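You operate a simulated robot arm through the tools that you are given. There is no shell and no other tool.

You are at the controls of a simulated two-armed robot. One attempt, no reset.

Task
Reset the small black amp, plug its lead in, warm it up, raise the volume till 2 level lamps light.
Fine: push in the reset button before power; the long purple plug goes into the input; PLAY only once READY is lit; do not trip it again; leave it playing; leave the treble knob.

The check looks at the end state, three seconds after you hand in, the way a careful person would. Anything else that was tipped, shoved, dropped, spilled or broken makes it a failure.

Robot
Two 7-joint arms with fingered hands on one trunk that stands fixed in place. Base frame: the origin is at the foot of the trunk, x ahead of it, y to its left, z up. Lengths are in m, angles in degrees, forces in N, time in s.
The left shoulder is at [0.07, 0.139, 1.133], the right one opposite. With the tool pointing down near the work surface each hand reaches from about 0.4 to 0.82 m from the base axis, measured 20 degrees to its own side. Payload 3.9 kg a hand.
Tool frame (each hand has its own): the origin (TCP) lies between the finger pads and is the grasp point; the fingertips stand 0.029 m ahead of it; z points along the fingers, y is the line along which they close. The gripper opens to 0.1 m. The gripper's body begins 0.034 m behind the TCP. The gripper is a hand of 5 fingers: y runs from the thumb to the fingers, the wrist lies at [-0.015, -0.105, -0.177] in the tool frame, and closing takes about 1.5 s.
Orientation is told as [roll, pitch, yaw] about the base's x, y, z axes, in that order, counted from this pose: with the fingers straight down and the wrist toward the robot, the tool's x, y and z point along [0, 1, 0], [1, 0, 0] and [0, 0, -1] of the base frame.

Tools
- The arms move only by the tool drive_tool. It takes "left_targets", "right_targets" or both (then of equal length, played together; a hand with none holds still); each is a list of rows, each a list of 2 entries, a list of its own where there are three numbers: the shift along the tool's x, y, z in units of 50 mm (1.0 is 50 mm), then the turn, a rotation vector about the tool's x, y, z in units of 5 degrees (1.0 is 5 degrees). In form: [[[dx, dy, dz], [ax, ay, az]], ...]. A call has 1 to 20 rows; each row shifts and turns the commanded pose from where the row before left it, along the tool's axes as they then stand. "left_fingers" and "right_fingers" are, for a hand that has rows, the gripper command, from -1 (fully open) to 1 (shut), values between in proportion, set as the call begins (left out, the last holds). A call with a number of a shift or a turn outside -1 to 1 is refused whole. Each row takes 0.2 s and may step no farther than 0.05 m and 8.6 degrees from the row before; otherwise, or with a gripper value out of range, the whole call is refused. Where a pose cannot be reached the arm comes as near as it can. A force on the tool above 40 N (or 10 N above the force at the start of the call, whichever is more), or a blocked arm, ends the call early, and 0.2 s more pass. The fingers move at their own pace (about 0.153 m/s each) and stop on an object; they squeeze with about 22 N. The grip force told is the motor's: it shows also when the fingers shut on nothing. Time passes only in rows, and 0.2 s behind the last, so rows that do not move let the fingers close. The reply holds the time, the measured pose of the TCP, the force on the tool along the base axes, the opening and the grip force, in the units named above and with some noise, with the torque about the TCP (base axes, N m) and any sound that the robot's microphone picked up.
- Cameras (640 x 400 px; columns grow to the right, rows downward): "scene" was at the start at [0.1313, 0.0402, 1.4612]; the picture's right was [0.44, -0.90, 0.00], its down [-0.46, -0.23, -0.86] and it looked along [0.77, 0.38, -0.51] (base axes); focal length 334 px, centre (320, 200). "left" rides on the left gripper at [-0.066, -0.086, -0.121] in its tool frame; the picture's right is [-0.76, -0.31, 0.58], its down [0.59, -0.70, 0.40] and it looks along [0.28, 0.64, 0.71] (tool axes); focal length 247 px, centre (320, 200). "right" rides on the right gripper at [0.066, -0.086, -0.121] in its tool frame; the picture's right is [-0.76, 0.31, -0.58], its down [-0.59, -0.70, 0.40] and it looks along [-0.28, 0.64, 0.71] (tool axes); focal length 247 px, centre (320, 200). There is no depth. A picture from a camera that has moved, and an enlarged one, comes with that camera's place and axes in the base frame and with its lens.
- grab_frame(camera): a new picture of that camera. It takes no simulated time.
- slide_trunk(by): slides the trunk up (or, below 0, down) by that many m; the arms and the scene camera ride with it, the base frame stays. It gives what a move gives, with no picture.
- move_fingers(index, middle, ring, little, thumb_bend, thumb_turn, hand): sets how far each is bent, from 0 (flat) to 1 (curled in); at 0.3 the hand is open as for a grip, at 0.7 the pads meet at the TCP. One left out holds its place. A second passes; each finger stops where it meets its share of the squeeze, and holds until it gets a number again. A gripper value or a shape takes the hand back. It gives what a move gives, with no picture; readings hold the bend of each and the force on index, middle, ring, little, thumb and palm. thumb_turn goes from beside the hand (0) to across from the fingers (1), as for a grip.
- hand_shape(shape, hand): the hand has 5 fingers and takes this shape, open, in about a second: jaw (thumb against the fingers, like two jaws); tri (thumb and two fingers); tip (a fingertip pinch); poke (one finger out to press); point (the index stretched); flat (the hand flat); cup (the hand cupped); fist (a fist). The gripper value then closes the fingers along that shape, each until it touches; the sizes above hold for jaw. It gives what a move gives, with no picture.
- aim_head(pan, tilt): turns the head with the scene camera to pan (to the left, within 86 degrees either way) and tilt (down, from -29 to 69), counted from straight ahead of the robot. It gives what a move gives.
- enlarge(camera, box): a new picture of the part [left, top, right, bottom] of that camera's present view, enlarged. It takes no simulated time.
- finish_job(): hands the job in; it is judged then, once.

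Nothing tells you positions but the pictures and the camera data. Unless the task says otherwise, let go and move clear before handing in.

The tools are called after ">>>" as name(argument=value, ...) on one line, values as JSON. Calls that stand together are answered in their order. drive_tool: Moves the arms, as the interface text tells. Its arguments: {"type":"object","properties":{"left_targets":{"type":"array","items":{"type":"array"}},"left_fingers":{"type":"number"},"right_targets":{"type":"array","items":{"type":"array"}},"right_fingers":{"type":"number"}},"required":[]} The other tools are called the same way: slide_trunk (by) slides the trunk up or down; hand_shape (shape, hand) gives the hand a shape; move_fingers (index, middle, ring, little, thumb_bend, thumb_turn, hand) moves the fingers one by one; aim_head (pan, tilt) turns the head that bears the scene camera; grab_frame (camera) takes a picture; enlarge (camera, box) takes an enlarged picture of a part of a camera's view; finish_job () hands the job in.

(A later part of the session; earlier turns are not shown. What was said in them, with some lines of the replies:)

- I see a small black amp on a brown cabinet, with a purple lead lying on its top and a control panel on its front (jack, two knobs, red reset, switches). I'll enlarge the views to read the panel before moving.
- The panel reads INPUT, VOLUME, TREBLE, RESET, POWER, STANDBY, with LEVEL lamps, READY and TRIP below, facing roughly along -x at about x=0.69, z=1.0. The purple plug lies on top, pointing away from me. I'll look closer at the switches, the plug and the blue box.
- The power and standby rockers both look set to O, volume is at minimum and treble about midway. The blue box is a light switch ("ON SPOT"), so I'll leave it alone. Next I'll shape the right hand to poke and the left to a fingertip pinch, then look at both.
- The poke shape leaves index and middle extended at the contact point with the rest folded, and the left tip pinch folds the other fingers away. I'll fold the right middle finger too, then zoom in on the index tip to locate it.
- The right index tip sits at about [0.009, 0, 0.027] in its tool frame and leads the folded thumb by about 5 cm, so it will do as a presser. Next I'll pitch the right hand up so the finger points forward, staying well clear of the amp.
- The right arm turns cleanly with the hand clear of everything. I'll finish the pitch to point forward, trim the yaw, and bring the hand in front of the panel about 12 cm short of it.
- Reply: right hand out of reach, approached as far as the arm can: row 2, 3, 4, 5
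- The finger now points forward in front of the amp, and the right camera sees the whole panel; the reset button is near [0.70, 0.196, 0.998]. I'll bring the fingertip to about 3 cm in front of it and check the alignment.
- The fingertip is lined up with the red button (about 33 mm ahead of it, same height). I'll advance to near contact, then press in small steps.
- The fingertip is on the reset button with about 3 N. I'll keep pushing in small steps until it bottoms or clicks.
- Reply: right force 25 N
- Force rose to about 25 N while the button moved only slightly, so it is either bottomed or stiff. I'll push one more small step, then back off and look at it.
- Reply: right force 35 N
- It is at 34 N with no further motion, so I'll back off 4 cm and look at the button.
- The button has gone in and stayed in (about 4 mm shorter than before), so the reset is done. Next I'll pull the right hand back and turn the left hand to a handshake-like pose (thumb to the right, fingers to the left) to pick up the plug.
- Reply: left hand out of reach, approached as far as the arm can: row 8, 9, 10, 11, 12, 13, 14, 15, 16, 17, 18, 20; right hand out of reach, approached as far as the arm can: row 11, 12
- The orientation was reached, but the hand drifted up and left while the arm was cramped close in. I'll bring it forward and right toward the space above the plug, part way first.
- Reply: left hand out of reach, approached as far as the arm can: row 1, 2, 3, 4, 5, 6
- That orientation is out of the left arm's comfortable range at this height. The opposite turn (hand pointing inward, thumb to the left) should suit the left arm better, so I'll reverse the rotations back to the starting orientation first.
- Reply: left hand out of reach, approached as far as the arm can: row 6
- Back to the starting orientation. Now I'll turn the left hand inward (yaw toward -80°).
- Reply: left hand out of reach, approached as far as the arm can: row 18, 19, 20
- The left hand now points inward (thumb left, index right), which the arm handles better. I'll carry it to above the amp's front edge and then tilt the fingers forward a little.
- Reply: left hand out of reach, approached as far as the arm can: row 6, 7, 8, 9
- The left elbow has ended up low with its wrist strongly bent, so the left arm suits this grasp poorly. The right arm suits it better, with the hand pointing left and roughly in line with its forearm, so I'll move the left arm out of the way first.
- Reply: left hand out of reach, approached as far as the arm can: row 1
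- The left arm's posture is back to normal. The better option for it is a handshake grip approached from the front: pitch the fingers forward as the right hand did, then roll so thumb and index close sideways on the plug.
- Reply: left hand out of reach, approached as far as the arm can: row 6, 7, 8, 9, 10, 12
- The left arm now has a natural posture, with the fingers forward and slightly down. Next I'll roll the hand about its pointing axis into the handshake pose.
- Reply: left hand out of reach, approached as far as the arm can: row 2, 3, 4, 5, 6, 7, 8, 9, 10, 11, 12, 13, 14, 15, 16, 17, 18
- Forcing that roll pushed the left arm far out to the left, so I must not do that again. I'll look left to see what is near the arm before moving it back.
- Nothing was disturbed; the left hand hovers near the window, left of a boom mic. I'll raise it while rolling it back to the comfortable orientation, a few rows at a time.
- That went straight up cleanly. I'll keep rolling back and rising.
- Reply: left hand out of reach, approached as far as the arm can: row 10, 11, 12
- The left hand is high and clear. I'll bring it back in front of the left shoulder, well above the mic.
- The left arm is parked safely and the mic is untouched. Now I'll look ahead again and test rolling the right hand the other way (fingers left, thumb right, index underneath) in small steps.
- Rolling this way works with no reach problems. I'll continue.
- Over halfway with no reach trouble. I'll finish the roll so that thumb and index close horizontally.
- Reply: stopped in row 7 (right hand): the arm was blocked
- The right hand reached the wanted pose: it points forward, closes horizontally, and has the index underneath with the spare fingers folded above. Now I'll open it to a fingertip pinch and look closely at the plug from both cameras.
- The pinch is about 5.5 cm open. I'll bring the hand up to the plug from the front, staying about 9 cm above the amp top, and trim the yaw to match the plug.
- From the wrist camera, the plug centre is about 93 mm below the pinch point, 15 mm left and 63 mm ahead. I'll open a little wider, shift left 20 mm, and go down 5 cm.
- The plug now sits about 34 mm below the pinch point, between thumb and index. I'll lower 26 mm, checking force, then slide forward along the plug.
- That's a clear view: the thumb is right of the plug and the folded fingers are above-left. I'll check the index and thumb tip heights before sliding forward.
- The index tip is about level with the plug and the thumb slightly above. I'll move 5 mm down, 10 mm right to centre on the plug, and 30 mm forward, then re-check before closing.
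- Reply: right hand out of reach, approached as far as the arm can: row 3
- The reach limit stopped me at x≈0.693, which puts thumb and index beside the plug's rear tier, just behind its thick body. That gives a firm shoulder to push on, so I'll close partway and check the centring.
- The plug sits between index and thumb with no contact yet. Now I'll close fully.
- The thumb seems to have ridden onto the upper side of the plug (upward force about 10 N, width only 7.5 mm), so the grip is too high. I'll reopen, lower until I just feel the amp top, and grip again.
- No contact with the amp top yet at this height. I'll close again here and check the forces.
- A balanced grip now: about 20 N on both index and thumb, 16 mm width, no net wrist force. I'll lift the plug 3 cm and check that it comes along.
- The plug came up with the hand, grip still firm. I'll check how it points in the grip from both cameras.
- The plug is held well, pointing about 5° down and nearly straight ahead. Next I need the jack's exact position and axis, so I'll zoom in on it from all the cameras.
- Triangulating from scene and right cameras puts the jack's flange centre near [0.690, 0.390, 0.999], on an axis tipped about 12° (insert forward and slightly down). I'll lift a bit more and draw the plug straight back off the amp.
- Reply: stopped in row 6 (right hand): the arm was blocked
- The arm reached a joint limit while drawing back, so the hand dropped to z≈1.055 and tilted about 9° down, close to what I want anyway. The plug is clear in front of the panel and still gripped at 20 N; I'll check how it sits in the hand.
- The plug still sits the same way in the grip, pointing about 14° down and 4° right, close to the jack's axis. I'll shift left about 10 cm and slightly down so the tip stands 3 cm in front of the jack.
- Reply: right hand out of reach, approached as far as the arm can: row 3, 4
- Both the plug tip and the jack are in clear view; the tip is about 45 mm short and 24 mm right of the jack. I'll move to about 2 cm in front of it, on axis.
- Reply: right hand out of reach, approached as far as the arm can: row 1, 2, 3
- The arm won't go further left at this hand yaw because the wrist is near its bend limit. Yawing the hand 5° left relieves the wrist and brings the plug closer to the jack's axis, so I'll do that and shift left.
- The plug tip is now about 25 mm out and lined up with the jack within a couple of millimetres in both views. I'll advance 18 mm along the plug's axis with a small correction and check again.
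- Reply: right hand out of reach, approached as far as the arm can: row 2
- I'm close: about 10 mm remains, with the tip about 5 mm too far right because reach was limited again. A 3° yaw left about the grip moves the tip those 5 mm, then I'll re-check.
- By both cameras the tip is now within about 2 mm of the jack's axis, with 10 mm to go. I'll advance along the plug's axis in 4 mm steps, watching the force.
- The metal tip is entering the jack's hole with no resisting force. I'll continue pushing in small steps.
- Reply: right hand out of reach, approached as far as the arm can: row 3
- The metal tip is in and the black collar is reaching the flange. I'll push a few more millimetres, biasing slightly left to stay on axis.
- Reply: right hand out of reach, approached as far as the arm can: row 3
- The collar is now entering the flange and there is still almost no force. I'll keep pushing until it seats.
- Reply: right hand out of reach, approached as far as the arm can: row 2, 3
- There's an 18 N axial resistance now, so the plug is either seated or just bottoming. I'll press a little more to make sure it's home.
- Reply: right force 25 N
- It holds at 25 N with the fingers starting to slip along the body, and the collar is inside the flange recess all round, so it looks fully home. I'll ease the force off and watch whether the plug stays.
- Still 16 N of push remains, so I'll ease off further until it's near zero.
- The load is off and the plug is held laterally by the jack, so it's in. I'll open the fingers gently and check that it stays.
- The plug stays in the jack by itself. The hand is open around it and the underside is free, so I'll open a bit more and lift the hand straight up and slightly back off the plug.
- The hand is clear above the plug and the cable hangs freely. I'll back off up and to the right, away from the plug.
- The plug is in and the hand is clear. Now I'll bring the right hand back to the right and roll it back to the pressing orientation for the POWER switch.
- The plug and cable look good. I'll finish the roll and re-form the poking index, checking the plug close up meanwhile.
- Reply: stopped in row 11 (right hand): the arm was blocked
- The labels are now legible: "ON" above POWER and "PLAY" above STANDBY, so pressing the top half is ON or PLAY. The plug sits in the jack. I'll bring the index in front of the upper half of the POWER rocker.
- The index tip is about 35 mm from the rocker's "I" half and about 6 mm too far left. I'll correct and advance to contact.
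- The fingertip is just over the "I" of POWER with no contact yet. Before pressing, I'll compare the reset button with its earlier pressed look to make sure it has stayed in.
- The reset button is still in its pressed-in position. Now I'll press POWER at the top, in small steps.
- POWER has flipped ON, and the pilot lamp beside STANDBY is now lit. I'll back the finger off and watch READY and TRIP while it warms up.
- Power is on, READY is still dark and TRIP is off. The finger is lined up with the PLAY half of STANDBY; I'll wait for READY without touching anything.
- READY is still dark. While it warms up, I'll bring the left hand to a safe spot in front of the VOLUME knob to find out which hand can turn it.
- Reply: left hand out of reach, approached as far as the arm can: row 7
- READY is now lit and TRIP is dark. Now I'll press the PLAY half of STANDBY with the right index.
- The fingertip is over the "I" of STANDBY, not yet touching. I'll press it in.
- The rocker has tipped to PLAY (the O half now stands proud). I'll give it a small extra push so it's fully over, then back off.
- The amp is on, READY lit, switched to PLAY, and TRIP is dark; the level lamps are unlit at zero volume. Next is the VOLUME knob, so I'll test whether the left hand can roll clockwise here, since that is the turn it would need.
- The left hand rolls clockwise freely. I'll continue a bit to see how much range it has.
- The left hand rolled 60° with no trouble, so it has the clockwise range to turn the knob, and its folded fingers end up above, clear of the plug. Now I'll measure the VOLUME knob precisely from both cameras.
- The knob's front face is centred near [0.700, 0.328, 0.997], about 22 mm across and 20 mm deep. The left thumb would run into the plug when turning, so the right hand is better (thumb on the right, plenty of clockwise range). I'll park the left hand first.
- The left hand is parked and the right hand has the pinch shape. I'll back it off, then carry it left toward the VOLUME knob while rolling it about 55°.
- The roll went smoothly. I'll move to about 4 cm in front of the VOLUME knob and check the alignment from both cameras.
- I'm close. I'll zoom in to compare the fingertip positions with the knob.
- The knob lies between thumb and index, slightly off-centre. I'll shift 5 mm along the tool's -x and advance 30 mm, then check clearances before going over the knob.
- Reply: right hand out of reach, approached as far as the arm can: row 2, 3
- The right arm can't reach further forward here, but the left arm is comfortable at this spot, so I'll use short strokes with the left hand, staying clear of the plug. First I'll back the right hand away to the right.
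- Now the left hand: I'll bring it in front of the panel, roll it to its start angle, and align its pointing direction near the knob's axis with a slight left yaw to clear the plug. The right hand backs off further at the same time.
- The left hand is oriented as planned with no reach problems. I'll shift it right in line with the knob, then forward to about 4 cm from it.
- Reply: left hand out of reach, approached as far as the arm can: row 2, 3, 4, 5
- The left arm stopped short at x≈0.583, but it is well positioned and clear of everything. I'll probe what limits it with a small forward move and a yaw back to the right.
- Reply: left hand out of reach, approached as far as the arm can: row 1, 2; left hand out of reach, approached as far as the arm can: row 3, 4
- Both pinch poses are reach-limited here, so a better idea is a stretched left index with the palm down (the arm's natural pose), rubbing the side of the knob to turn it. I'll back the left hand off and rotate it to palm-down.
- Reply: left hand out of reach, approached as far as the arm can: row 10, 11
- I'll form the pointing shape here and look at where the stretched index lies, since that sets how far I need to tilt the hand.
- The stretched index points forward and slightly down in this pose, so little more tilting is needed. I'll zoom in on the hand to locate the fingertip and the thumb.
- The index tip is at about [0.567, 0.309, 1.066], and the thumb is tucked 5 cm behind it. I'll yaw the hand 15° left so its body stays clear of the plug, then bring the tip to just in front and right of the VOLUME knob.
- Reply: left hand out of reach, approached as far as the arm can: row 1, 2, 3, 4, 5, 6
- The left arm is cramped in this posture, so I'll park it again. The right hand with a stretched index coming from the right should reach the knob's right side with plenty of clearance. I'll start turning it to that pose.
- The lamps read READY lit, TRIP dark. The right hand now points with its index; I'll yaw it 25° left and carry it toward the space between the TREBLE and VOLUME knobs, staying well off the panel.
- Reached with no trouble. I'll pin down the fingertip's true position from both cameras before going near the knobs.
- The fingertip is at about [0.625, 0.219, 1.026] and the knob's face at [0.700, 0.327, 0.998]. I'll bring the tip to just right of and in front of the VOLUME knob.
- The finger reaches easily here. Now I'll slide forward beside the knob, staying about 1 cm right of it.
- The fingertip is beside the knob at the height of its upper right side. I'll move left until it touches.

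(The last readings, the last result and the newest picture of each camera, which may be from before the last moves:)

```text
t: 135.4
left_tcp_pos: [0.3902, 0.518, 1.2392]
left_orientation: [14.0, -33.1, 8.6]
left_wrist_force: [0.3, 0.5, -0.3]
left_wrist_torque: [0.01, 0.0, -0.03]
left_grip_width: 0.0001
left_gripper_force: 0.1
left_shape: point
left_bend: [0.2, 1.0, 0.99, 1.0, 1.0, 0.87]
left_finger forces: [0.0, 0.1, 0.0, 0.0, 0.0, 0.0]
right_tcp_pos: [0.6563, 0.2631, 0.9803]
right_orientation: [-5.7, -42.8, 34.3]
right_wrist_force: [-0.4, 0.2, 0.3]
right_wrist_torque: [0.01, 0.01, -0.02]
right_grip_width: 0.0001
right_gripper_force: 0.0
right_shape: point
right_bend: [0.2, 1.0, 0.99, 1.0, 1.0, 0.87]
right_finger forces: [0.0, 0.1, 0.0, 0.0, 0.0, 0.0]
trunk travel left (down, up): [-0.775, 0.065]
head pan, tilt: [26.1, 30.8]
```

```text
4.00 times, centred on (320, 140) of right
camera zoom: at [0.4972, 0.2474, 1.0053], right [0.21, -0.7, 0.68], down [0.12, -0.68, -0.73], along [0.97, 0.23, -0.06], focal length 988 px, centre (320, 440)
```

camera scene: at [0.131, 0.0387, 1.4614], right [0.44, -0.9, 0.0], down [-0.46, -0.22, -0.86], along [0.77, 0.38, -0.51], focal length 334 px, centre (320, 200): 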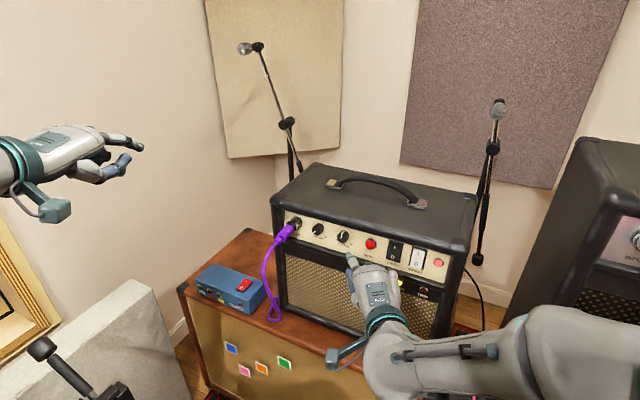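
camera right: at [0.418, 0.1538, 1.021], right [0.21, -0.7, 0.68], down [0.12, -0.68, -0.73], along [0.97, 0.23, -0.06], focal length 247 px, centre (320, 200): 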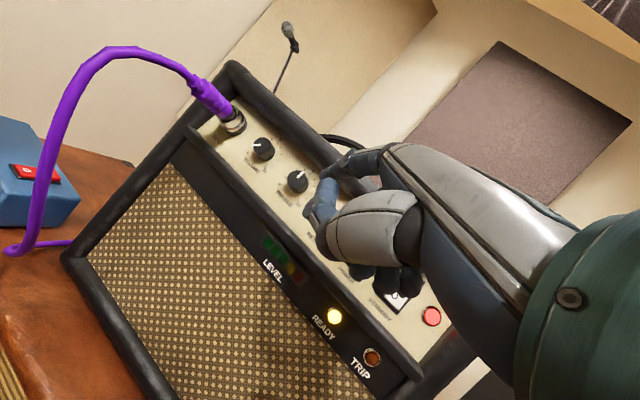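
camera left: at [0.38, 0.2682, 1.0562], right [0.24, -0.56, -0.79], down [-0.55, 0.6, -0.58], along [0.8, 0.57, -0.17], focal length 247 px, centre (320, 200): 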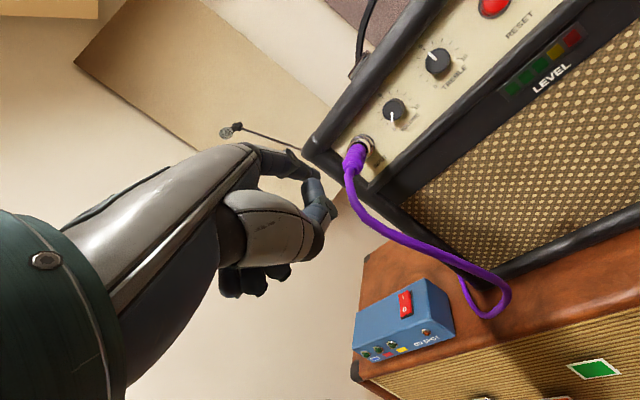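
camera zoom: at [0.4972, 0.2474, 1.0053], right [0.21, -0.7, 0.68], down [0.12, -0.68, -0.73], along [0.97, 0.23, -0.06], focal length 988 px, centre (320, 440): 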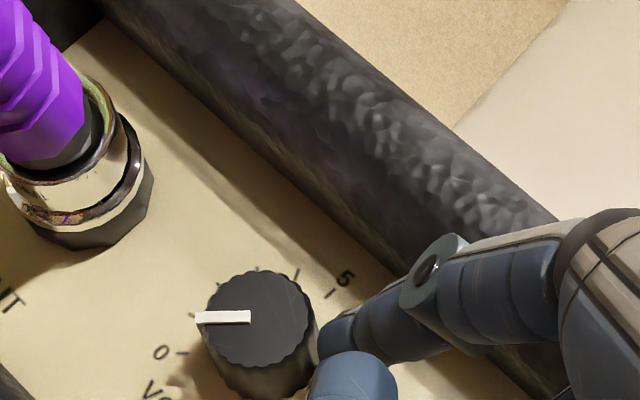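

The tip is right against the knob's upper right side, not yet pressing. I'll press left slightly and stroke downward to turn it clockwise.

>>> drive_tool(right_targets=[[[0.052, 0.025, 0.018], [0, 0, 0]], [[0.015, -0.048, 0.061], [0, 0, 0]], [[0.015, -0.048, 0.061], [0, 0, 0]], [[0.015, -0.048, 0.061], [0, 0, 0]]])

>>> enlarge(camera="scene", box=[300, 210, 360, 255])

>>> enlarge(camera="right", box=[260, 90, 380, 190])

```text
t: 136.4
left_tcp_pos: [0.3896, 0.5158, 1.2417]
left_orientation: [14.2, -33.1, 8.6]
left_wrist_force: [0.2, 0.5, -0.1]
left_wrist_torque: [0.0, -0.03, 0.0]
left_grip_width: 0.0001
left_gripper_force: 0.1
left_shape: point
left_bend: [0.2, 1.0, 0.99, 1.0, 1.0, 0.87]
left_finger forces: [0.0, 0.1, 0.0, 0.0, 0.0, 0.0]
right_tcp_pos: [0.655, 0.2665, 0.969]
right_orientation: [-5.6, -43.0, 34.0]
right_wrist_force: [-2.6, -5.9, 5.1]
right_wrist_torque: [0.43, -0.34, -0.15]
right_grip_width: 0.0002
right_gripper_force: 0.1
right_shape: point
right_bend: [0.18, 1.0, 0.99, 1.0, 1.0, 0.87]
right_finger forces: [6.9, 0.1, 0.1, 0.0, 0.0, 0.0]
trunk travel left (down, up): [-0.775, 0.065]
head pan, tilt: [26.1, 30.8]
```

```text
8.89 times, centred on (330, 232) of scene
camera zoom: at [0.1299, 0.0383, 1.4616], right [0.44, -0.9, 0.0], down [-0.46, -0.22, -0.86], along [0.77, 0.38, -0.51], focal length 2971 px, centre (231, -89)
```

zoom: 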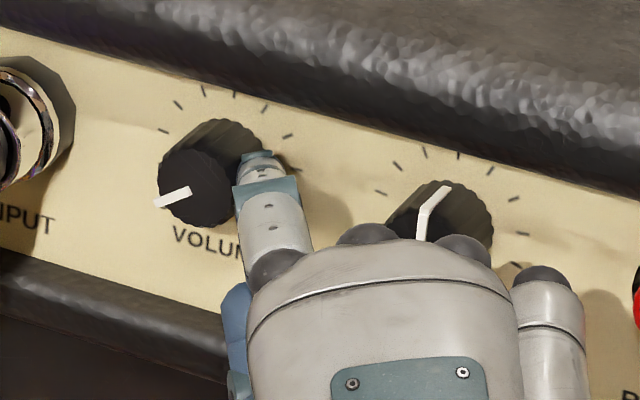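

```text
4.00 times, centred on (320, 140) of right
camera zoom: at [0.4968, 0.2503, 0.995], right [0.21, -0.7, 0.68], down [0.12, -0.68, -0.73], along [0.97, 0.23, -0.06], focal length 988 px, centre (320, 440)
```

zoom: 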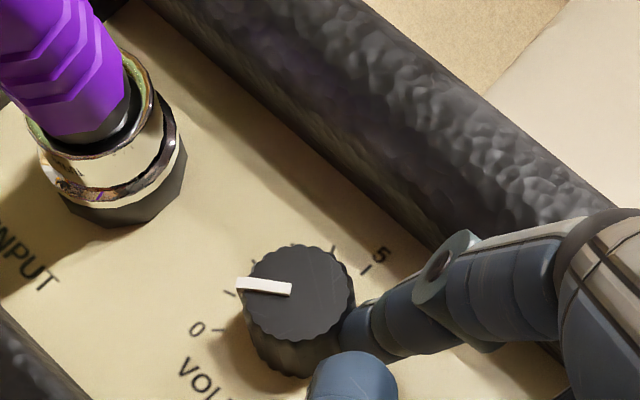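

It works: the knob is turning clockwise with about 7 N on the fingertip. I'll continue the downward stroke.

>>> drive_tool(right_targets=[[[0.01, -0.05, 0.06], [0, 0, 0]], [[0.01, -0.05, 0.06], [0, 0, 0]], [[0.01, -0.05, 0.06], [0, 0, 0]]])

>>> enlarge(camera="scene", box=[300, 210, 400, 290])

>>> enlarge(camera="right", box=[220, 70, 420, 230])

```text
t: 137.2
left_tcp_pos: [0.3901, 0.5181, 1.2406]
left_orientation: [14.0, -33.1, 8.7]
left_wrist_force: [0.0, 0.2, -0.1]
left_wrist_torque: [-0.01, 0.02, 0.03]
left_grip_width: 0.0
left_gripper_force: 0.0
left_shape: point
left_bend: [0.2, 1.0, 0.99, 1.0, 1.0, 0.87]
left_finger forces: [0.0, 0.1, 0.1, 0.1, 0.0, 0.0]
right_tcp_pos: [0.656, 0.2705, 0.955]
right_orientation: [-5.5, -42.7, 34.4]
right_wrist_force: [-0.3, 0.0, -0.8]
right_wrist_torque: [0.01, 0.04, 0.02]
right_grip_width: 0.0932
right_gripper_force: 0.0
right_shape: point
right_bend: [0.2, 1.0, 0.99, 1.0, 1.0, 0.87]
right_finger forces: [0.4, 0.1, 0.1, 0.0, 0.1, 0.0]
trunk travel left (down, up): [-0.775, 0.065]
head pan, tilt: [26.1, 30.8]
```

```text
5.00 times, centred on (350, 250) of scene
camera zoom: at [0.131, 0.0401, 1.4613], right [0.44, -0.9, 0.0], down [-0.46, -0.23, -0.86], along [0.77, 0.38, -0.51], focal length 1671 px, centre (170, -50)
```

zoom: 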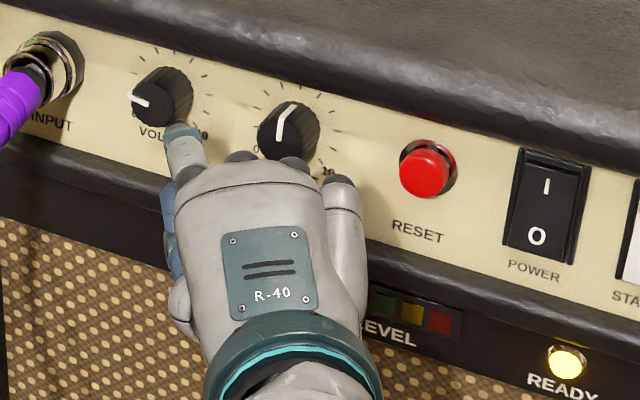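

```text
2.50 times, centred on (320, 150) of right
camera zoom: at [0.4965, 0.2531, 0.9813], right [0.21, -0.7, 0.68], down [0.12, -0.68, -0.73], along [0.97, 0.24, -0.06], focal length 617 px, centre (320, 325)
```

zoom: 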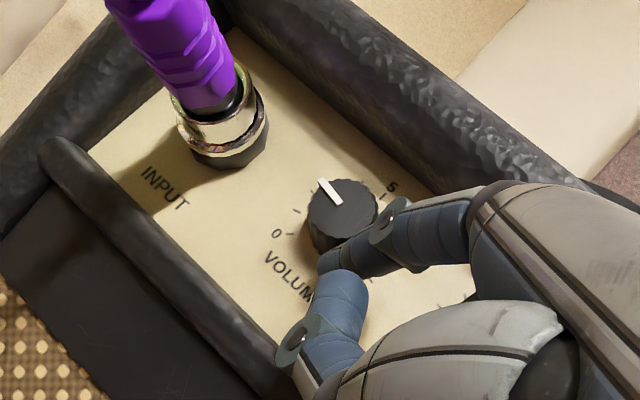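

The knob has turned to about 2 on its scale. The hand hides part of the LEVEL strip, so I'll look at it from the other views.

>>> grab_frame(camera="right")

>>> grab_frame(camera="left")

>>> grab_frame(camera="scene")

```text
taken
camera right: at [0.4965, 0.2531, 0.9813], right [0.21, -0.7, 0.68], down [0.12, -0.68, -0.73], along [0.97, 0.24, -0.06], focal length 247 px, centre (320, 200)
```

right: 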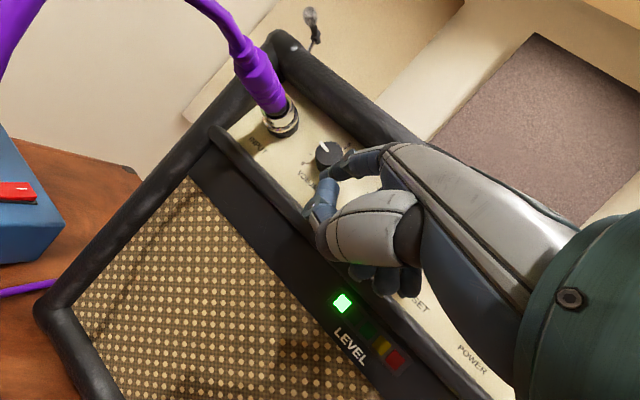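

```text
taken
camera left: at [0.2786, 0.4078, 1.2782], right [0.24, -0.56, -0.79], down [-0.55, 0.59, -0.59], along [0.8, 0.57, -0.17], focal length 247 px, centre (320, 200)
```

left: 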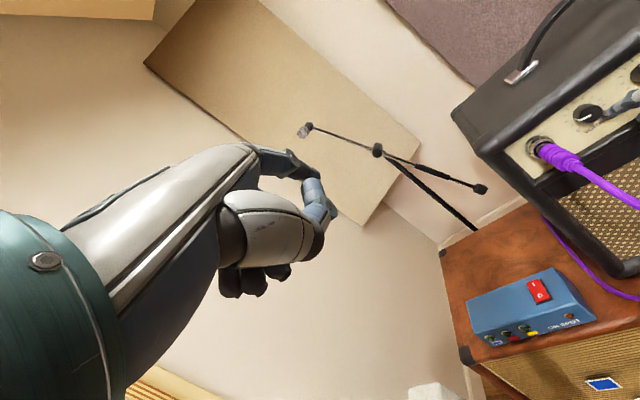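

```text
taken
camera scene: at [0.131, 0.0401, 1.4613], right [0.44, -0.9, 0.0], down [-0.46, -0.23, -0.86], along [0.77, 0.38, -0.51], focal length 334 px, centre (320, 200)
```

scene: 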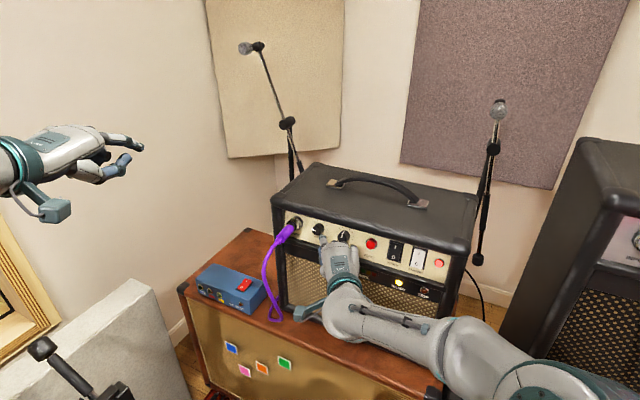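

One green LEVEL lamp is lit, so the plug is making contact and the signal is coming through. I need one more lamp, so I'll move the finger clear to the right, raise it, and make a second shorter stroke.

>>> drive_tool(right_targets=[[[-0.172, -0.0825, -0.06], [0, 0, 0]], [[-0.172, -0.0825, -0.06], [0, 0, 0]], [[-0.0175, 0.1635, -0.175], [0, 0, 0]], [[-0.0175, 0.1635, -0.175], [0, 0, 0]], [[0.12, 0.057, 0.042], [0, 0, 0]], [[0, 0, 0], [0, 0, 0]]])

>>> enlarge(camera="right", box=[240, 80, 440, 400])

>>> enlarge(camera="scene", box=[300, 210, 360, 255])

```text
t: 138.6
left_tcp_pos: [0.3896, 0.5172, 1.2398]
left_orientation: [14.1, -33.0, 8.5]
left_wrist_force: [1.3, 0.3, -0.8]
left_wrist_torque: [-0.02, 0.0, -0.03]
left_grip_width: 0.0
left_gripper_force: 0.1
left_shape: point
left_bend: [0.2, 1.0, 0.99, 1.0, 1.0, 0.87]
left_finger forces: [0.0, 0.0, 0.0, 0.1, 0.0, 0.1]
right_tcp_pos: [0.6562, 0.2561, 0.9795]
right_orientation: [-5.6, -42.9, 34.3]
right_wrist_force: [0.7, -0.1, 0.2]
right_wrist_torque: [0.0, 0.0, -0.01]
right_grip_width: 0.093
right_gripper_force: 0.0
right_shape: point
right_bend: [0.2, 1.0, 0.99, 1.0, 1.0, 0.87]
right_finger forces: [0.0, 0.0, 0.0, 0.0, 0.0, 0.1]
trunk travel left (down, up): [-0.775, 0.065]
head pan, tilt: [26.1, 30.8]
```

```text
1.25 times, centred on (340, 240) of right
camera zoom: at [0.4975, 0.2397, 1.0059], right [0.21, -0.7, 0.68], down [0.12, -0.68, -0.73], along [0.97, 0.23, -0.06], focal length 309 px, centre (295, 150)
```

zoom: 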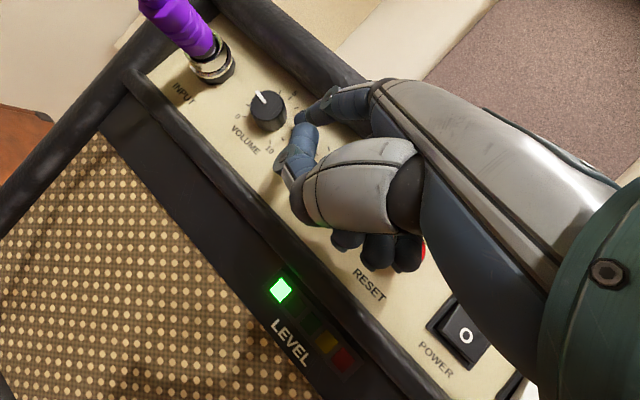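

```text
8.89 times, centred on (330, 232) of scene
camera zoom: at [0.1312, 0.0401, 1.4613], right [0.44, -0.9, 0.0], down [-0.46, -0.23, -0.86], along [0.77, 0.38, -0.51], focal length 2971 px, centre (231, -89)
```

zoom: 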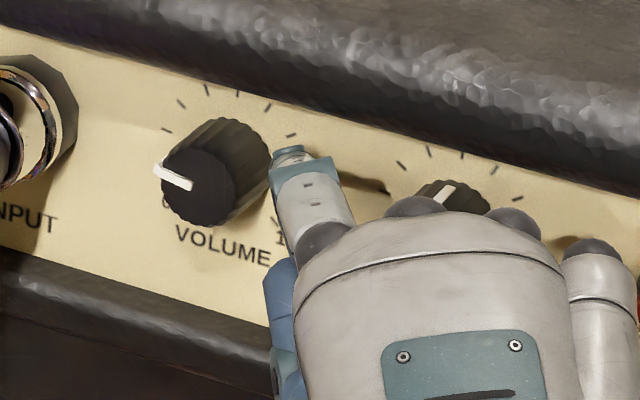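

I'm clear of everything and one lamp is still lit. I'll re-touch the knob's upper right side and stroke down in small steps, checking the lamps as I go.

>>> drive_tool(right_targets=[[[0.164, 0.078, 0.0567], [0, 0, 0]], [[0.015, -0.048, 0.061], [0, 0, 0]], [[0.015, -0.048, 0.061], [0, 0, 0]], [[0.012, -0.048, 0.061], [0, 0, 0]]])

>>> enlarge(camera="right", box=[240, 80, 440, 400])

>>> enlarge(camera="scene", box=[300, 210, 360, 255])

```text
t: 139.6
left_tcp_pos: [0.3897, 0.5173, 1.2418]
left_orientation: [14.1, -33.1, 8.6]
left_wrist_force: [0.3, -0.4, -0.1]
left_wrist_torque: [-0.01, -0.01, -0.01]
left_grip_width: 0.0001
left_gripper_force: 0.1
left_shape: point
left_bend: [0.2, 1.0, 0.99, 1.0, 1.0, 0.87]
left_finger forces: [0.1, 0.2, 0.0, 0.0, 0.0, 0.1]
right_tcp_pos: [0.6564, 0.2663, 0.971]
right_orientation: [-5.6, -43.0, 34.1]
right_wrist_force: [-1.3, -3.8, 4.9]
right_wrist_torque: [0.37, -0.29, -0.11]
right_grip_width: 0.0003
right_gripper_force: 0.2
right_shape: point
right_bend: [0.17, 1.0, 0.99, 1.0, 1.0, 0.87]
right_finger forces: [6.0, 0.0, 0.0, 0.0, 0.0, 0.0]
trunk travel left (down, up): [-0.775, 0.065]
head pan, tilt: [26.1, 30.8]
```

```text
1.25 times, centred on (340, 240) of right
camera zoom: at [0.4975, 0.25, 0.9955], right [0.21, -0.7, 0.68], down [0.12, -0.68, -0.73], along [0.97, 0.23, -0.06], focal length 309 px, centre (295, 150)
```

zoom: 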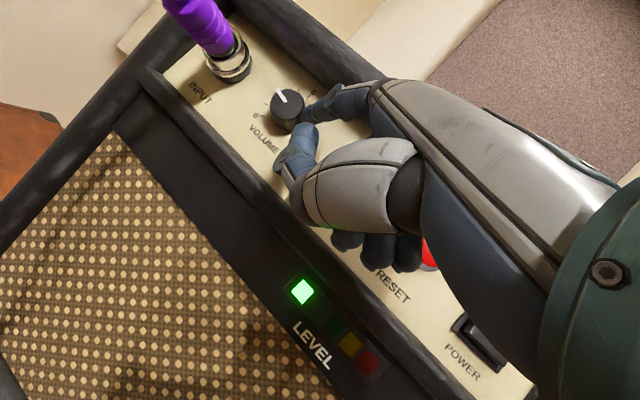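

```text
8.89 times, centred on (330, 232) of scene
camera zoom: at [0.13, 0.0387, 1.4616], right [0.44, -0.9, 0.0], down [-0.46, -0.22, -0.86], along [0.77, 0.38, -0.51], focal length 2971 px, centre (231, -89)
```

zoom: 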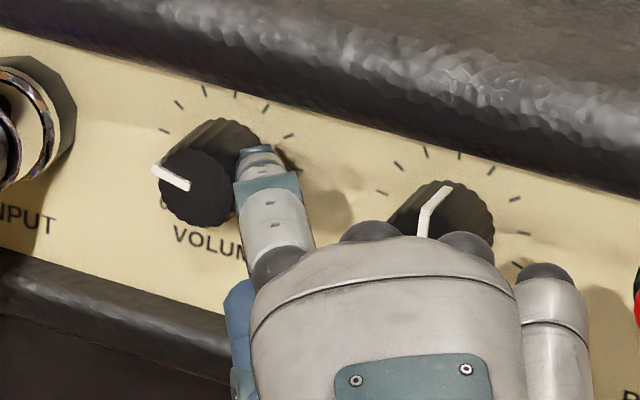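

The knob is starting to move again. I'll continue 4 mm at a time.

>>> drive_tool(right_targets=[[[0.01, -0.05, 0.06], [0, 0, 0]]])

>>> enlarge(camera="right", box=[240, 80, 440, 400])

>>> enlarge(camera="scene", box=[300, 210, 360, 255])

```text
t: 140.0
left_tcp_pos: [0.3906, 0.5162, 1.2408]
left_orientation: [14.3, -33.2, 8.6]
left_wrist_force: [0.8, 0.2, -1.0]
left_wrist_torque: [0.0, 0.0, 0.01]
left_grip_width: 0.0
left_gripper_force: 0.1
left_shape: point
left_bend: [0.2, 1.0, 0.99, 1.0, 1.0, 0.87]
left_finger forces: [0.1, 0.1, 0.0, 0.0, 0.1, 0.1]
right_tcp_pos: [0.6558, 0.2666, 0.9654]
right_orientation: [-5.6, -43.0, 34.0]
right_wrist_force: [-1.0, -5.7, 4.8]
right_wrist_torque: [0.49, -0.28, -0.16]
right_grip_width: 0.0001
right_gripper_force: 0.1
right_shape: point
right_bend: [0.16, 1.0, 0.99, 1.0, 1.0, 0.87]
right_finger forces: [7.4, 0.0, 0.0, 0.0, 0.0, 0.1]
trunk travel left (down, up): [-0.775, 0.065]
head pan, tilt: [26.1, 30.8]
```

```text
1.25 times, centred on (340, 240) of right
camera zoom: at [0.4975, 0.2496, 0.991], right [0.21, -0.7, 0.68], down [0.12, -0.68, -0.73], along [0.97, 0.23, -0.06], focal length 309 px, centre (295, 150)
```

zoom: 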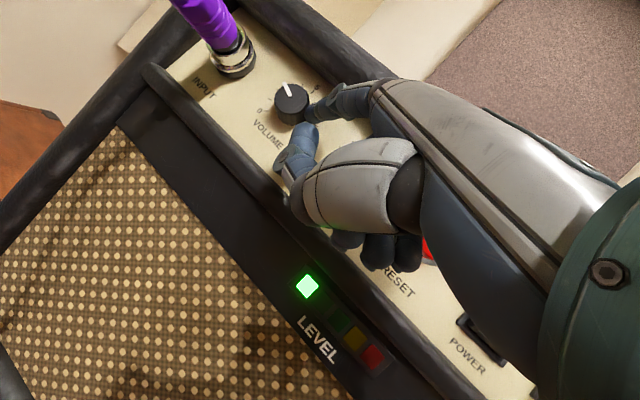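

```text
8.89 times, centred on (330, 232) of scene
camera zoom: at [0.1301, 0.0383, 1.4615], right [0.44, -0.9, 0.0], down [-0.46, -0.22, -0.86], along [0.77, 0.38, -0.51], focal length 2971 px, centre (231, -89)
```

zoom: 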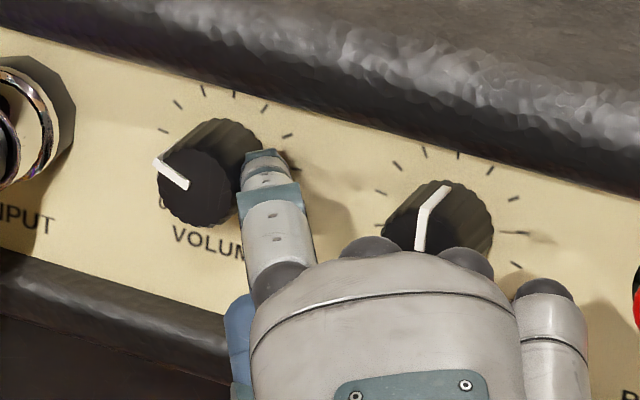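

Still one lamp, with the knob turning steadily. I'll do another 4 mm.

>>> drive_tool(right_targets=[[[0.01, -0.05, 0.06], [0, 0, 0]]])

>>> enlarge(camera="right", box=[240, 80, 440, 400])

>>> enlarge(camera="scene", box=[300, 210, 360, 255])

```text
t: 140.4
left_tcp_pos: [0.3896, 0.5175, 1.2396]
left_orientation: [14.2, -33.1, 8.6]
left_wrist_force: [0.6, -0.5, 0.0]
left_wrist_torque: [0.0, -0.02, -0.02]
left_grip_width: 0.0
left_gripper_force: 0.0
left_shape: point
left_bend: [0.2, 1.0, 0.99, 1.0, 1.0, 0.87]
left_finger forces: [0.1, 0.0, 0.1, 0.1, 0.0, 0.1]
right_tcp_pos: [0.6552, 0.2672, 0.9589]
right_orientation: [-5.7, -42.8, 34.4]
right_wrist_force: [-1.1, -1.0, -1.7]
right_wrist_torque: [0.01, -0.02, -0.08]
right_grip_width: 0.0929
right_gripper_force: 0.0
right_shape: point
right_bend: [0.2, 1.0, 0.99, 1.0, 1.0, 0.87]
right_finger forces: [1.3, 0.1, 0.0, 0.0, 0.0, 0.1]
trunk travel left (down, up): [-0.775, 0.065]
head pan, tilt: [26.1, 30.8]
```

```text
1.25 times, centred on (340, 240) of right
camera zoom: at [0.4964, 0.2507, 0.9854], right [0.22, -0.7, 0.68], down [0.12, -0.68, -0.73], along [0.97, 0.24, -0.07], focal length 309 px, centre (295, 150)
```

zoom: 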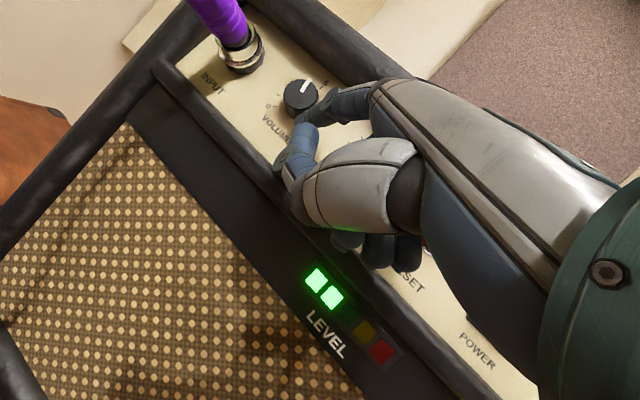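

```text
8.89 times, centred on (330, 232) of scene
camera zoom: at [0.1309, 0.0387, 1.4613], right [0.44, -0.9, 0.0], down [-0.46, -0.22, -0.86], along [0.77, 0.38, -0.51], focal length 2971 px, centre (231, -89)
```

zoom: 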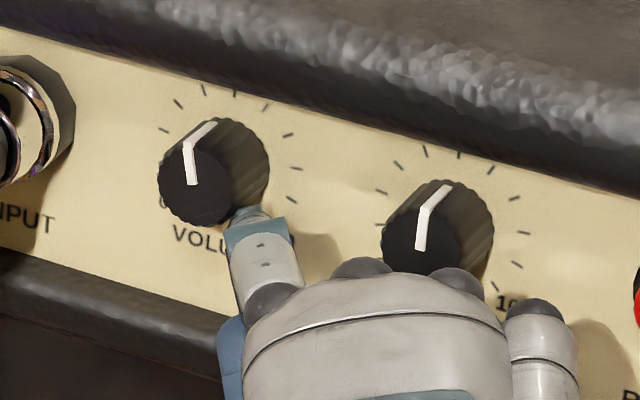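

Two green LEVEL lamps are now lit. I'll take the finger off radially (down-right, so it doesn't drag the knob) and back away.

>>> drive_tool(right_targets=[[[-0.0683, -0.0713, 0.0143], [0, 0, 0]], [[-0.1025, -0.107, 0.0215], [0, 0, 0]], [[-0.03, -0.26, -0.3], [0, 0, 0]], [[0, -0.325, -0.38], [0, 0, 0]], [[0, -0.5, -0.6], [0, 0, 0]], [[0, 0, 0], [0, 0, 0]]])

>>> grab_frame(camera="scene")

>>> grab_frame(camera="right")

>>> enlarge(camera="scene", box=[275, 205, 395, 295])

```text
t: 141.8
left_tcp_pos: [0.3917, 0.5189, 1.24]
left_orientation: [14.1, -32.9, 8.6]
left_wrist_force: [-0.5, -0.2, -0.4]
left_wrist_torque: [0.02, -0.04, 0.0]
left_grip_width: 0.0002
left_gripper_force: 0.1
left_shape: point
left_bend: [0.2, 1.0, 0.99, 1.0, 1.0, 0.87]
left_finger forces: [0.0, 0.0, 0.0, 0.1, 0.1, 0.1]
right_tcp_pos: [0.5876, 0.2094, 0.962]
right_orientation: [-4.8, -42.6, 33.1]
right_wrist_force: [0.0, 0.0, -0.5]
right_wrist_torque: [0.0, 0.01, 0.01]
right_grip_width: 0.093
right_gripper_force: 0.1
right_shape: point
right_bend: [0.2, 1.0, 0.99, 1.0, 1.0, 0.87]
right_finger forces: [0.0, 0.1, 0.0, 0.0, 0.0, 0.1]
trunk travel left (down, up): [-0.775, 0.065]
head pan, tilt: [26.1, 30.8]
```

```text
taken
camera scene: at [0.132, 0.0407, 1.4612], right [0.44, -0.9, 0.0], down [-0.46, -0.23, -0.86], along [0.77, 0.38, -0.51], focal length 334 px, centre (320, 200)
```

scene: 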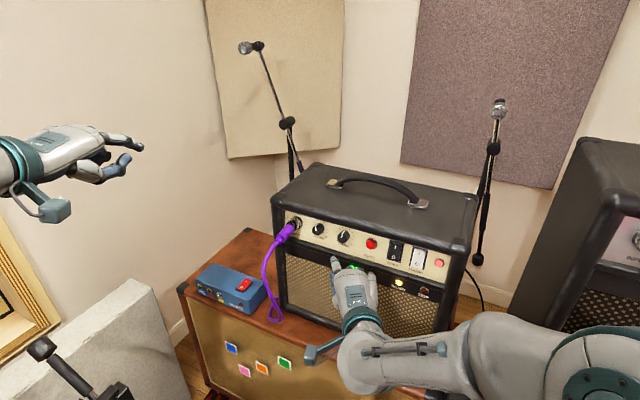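

```text
taken
camera right: at [0.429, 0.1954, 0.9887], right [0.21, -0.7, 0.68], down [0.1, -0.67, -0.73], along [0.97, 0.22, -0.07], focal length 247 px, centre (320, 200)
```

right: 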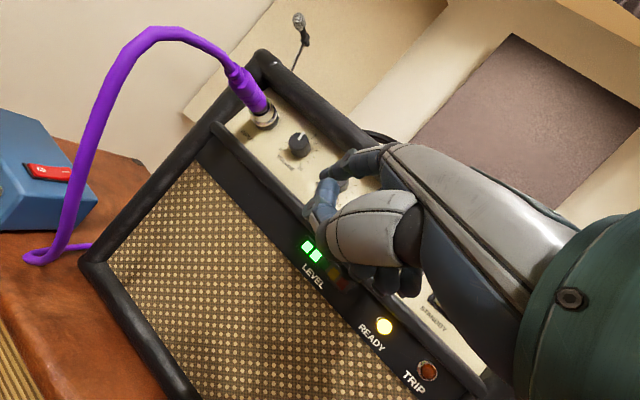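

```text
4.44 times, centred on (335, 250) of scene
camera zoom: at [0.132, 0.0407, 1.4612], right [0.44, -0.9, 0.0], down [-0.46, -0.23, -0.86], along [0.77, 0.38, -0.51], focal length 1486 px, centre (253, -22)
```

zoom: 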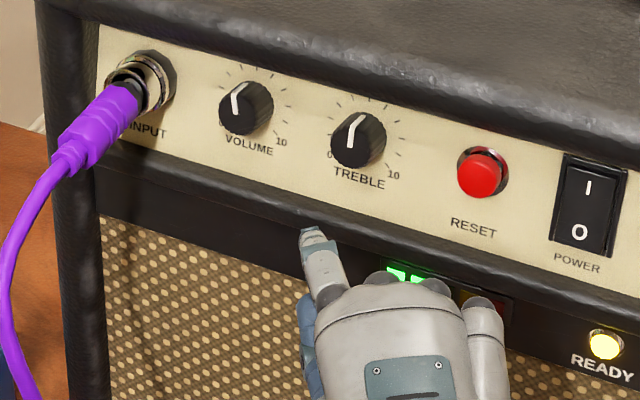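

Two lamps remain lit with the hand off, READY is lit and TRIP is dark. I'll withdraw the right hand well clear and then inspect everything.

>>> drive_tool(right_targets=[[[-0.5, -0.3, -0.45], [0, 0, 0]], [[-0.5, -0.3, -0.45], [0, 0, 0]], [[-0.5, -0.3, -0.3], [0, 0, 0]], [[-0.5, -0.25, -0.15], [0, 0, 0]], [[-0.5, -0.25, -0.15], [0, 0, 0]], [[0, 0, 0], [0, 0, 0]]])

>>> grab_frame(camera="scene")

>>> enlarge(camera="scene", box=[270, 200, 370, 280])

>>> enlarge(camera="scene", box=[345, 215, 465, 310])

```text
t: 143.2
left_tcp_pos: [0.3909, 0.5191, 1.2394]
left_orientation: [14.0, -33.1, 8.7]
left_wrist_force: [0.8, 0.5, 0.0]
left_wrist_torque: [0.0, 0.01, 0.01]
left_grip_width: 0.0
left_gripper_force: 0.0
left_shape: point
left_bend: [0.2, 1.0, 0.99, 1.0, 1.0, 0.87]
left_finger forces: [0.0, 0.0, 0.0, 0.0, 0.2, 0.1]
right_tcp_pos: [0.5593, 0.0562, 0.9797]
right_orientation: [-5.7, -42.9, 34.2]
right_wrist_force: [-0.4, 0.2, -0.4]
right_wrist_torque: [-0.03, 0.0, 0.02]
right_grip_width: 0.0934
right_gripper_force: 0.1
right_shape: point
right_bend: [0.2, 1.0, 0.99, 1.0, 1.0, 0.87]
right_finger forces: [0.0, 0.0, 0.0, 0.0, 0.0, 0.0]
trunk travel left (down, up): [-0.775, 0.065]
head pan, tilt: [26.1, 30.8]
```

```text
taken
camera scene: at [0.1312, 0.041, 1.4613], right [0.44, -0.9, 0.0], down [-0.46, -0.23, -0.86], along [0.77, 0.38, -0.51], focal length 334 px, centre (320, 200)
```

scene: 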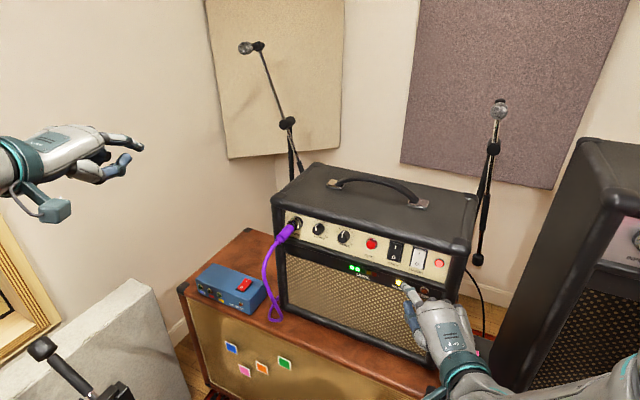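

```text
5.00 times, centred on (320, 240) of scene
camera zoom: at [0.1312, 0.041, 1.4613], right [0.44, -0.9, 0.0], down [-0.46, -0.23, -0.86], along [0.77, 0.38, -0.51], focal length 1671 px, centre (320, 0)
```

zoom: 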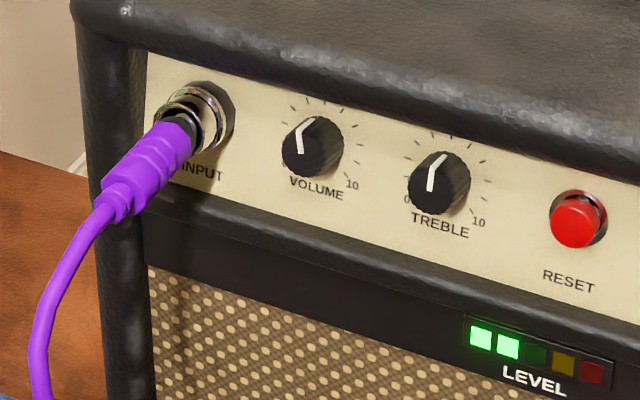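

```text
4.21 times, centred on (405, 262) of scene
camera zoom: at [0.1312, 0.041, 1.4613], right [0.44, -0.9, 0.0], down [-0.46, -0.23, -0.86], along [0.77, 0.38, -0.51], focal length 1408 px, centre (-38, -63)
```

zoom: 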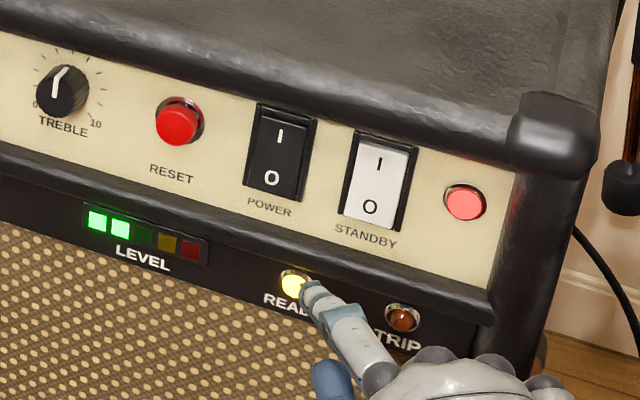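

Exactly two LEVEL lamps are lit, READY is on, TRIP is dark, and both switches are at ON and PLAY. I'll compare the treble knob with its original view, and draw the right hand further back.

>>> drive_tool(right_targets=[[[-0.4, -0.3, -0.4], [0, 0, 0]], [[-0.4, -0.3, -0.4], [0, 0, 0]], [[-0.3, -0.2, -0.4], [0, 0, 0]], [[0, 0, 0], [0, 0, 0]]])

>>> enlarge(camera="scene", box=[350, 220, 450, 300])

>>> enlarge(camera="scene", box=[270, 175, 370, 255])

>>> grab_frame(camera="scene")

```text
t: 144.2
left_tcp_pos: [0.3915, 0.5187, 1.24]
left_orientation: [14.0, -33.0, 8.6]
left_wrist_force: [-0.4, -0.3, 0.4]
left_wrist_torque: [0.01, -0.02, -0.02]
left_grip_width: 0.0002
left_gripper_force: 0.1
left_shape: point
left_bend: [0.2, 1.0, 0.99, 1.0, 1.0, 0.87]
left_finger forces: [0.0, 0.0, 0.0, 0.0, 0.0, 0.1]
right_tcp_pos: [0.5254, -0.0249, 1.0001]
right_orientation: [-5.6, -42.7, 34.2]
right_wrist_force: [0.6, 0.1, 0.5]
right_wrist_torque: [0.01, -0.01, 0.0]
right_grip_width: 0.093
right_gripper_force: 0.0
right_shape: point
right_bend: [0.2, 1.0, 0.99, 1.0, 1.0, 0.87]
right_finger forces: [0.0, 0.0, 0.1, 0.0, 0.1, 0.0]
trunk travel left (down, up): [-0.775, 0.065]
head pan, tilt: [26.1, 30.8]
```

```text
5.00 times, centred on (400, 260) of scene
camera zoom: at [0.1317, 0.0407, 1.4612], right [0.44, -0.9, 0.0], down [-0.46, -0.23, -0.86], along [0.77, 0.38, -0.51], focal length 1671 px, centre (-80, -100)
```

zoom: 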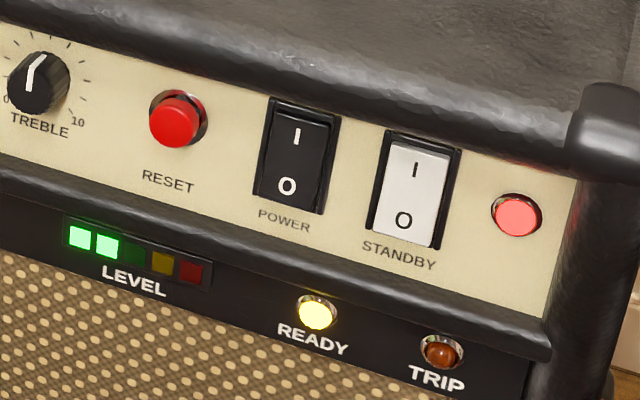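

```text
5.00 times, centred on (320, 215) of scene
camera zoom: at [0.1317, 0.0407, 1.4612], right [0.44, -0.9, 0.0], down [-0.46, -0.23, -0.86], along [0.77, 0.38, -0.51], focal length 1671 px, centre (320, 125)
```

zoom: 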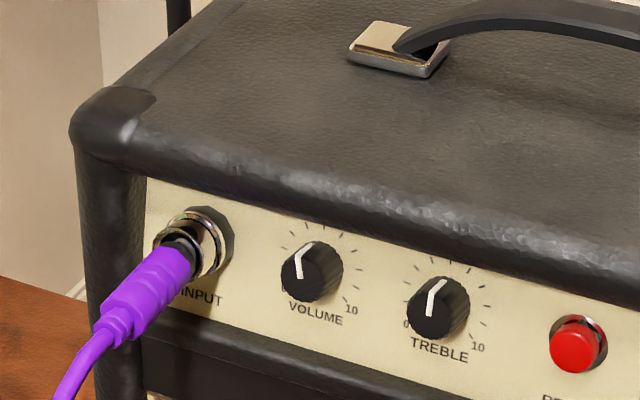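

```text
taken
camera scene: at [0.1317, 0.0407, 1.4612], right [0.44, -0.9, 0.0], down [-0.46, -0.23, -0.86], along [0.77, 0.38, -0.51], focal length 334 px, centre (320, 200)
```

scene: 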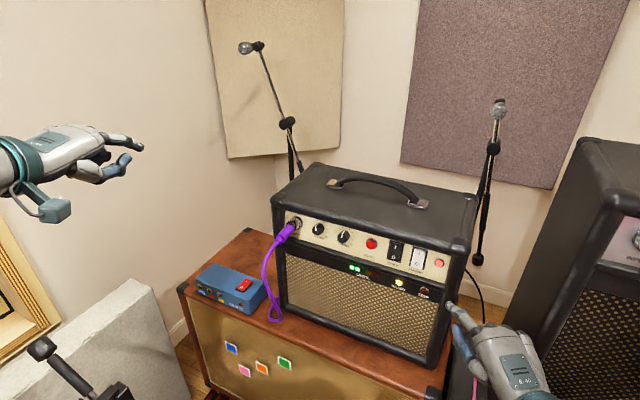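

The treble knob, amp, mic stands and blue box look exactly as they did at the start. The amp is reset, plugged in, READY and playing with two level lamps lit and TRIP dark, and both hands are clear, so I'm handing in.

>>> finish_job()

```text
The job is handed in.
```

The small black amp is reset, plugged in, warmed up and playing, with exactly two LEVEL lamps lit. I've handed the job in; the check's verdict hasn't come back.

- **Reset:** I pushed the button in before switching on, and it stayed in.
- **Plug:** the purple plug is in INPUT. With the fingers off it has stayed in, and the level lamps show signal is getting through.
- **Power and PLAY:** I switched POWER on and waited for READY to light before moving STANDBY to PLAY. TRIP never lit.
- **Volume:** I turned it up by rubbing the side of the knob with a fingertip. The knob jumped forward on the last stroke, but only two lamps lit and they stayed at two after I took the hand away.
- **Everything else:** in the last pictures the treble knob, amp, mic stands and blue box are where they started. The left arm once swung close to the boom mic on the left but did not touch it.

Both hands are open and clear of the amp.
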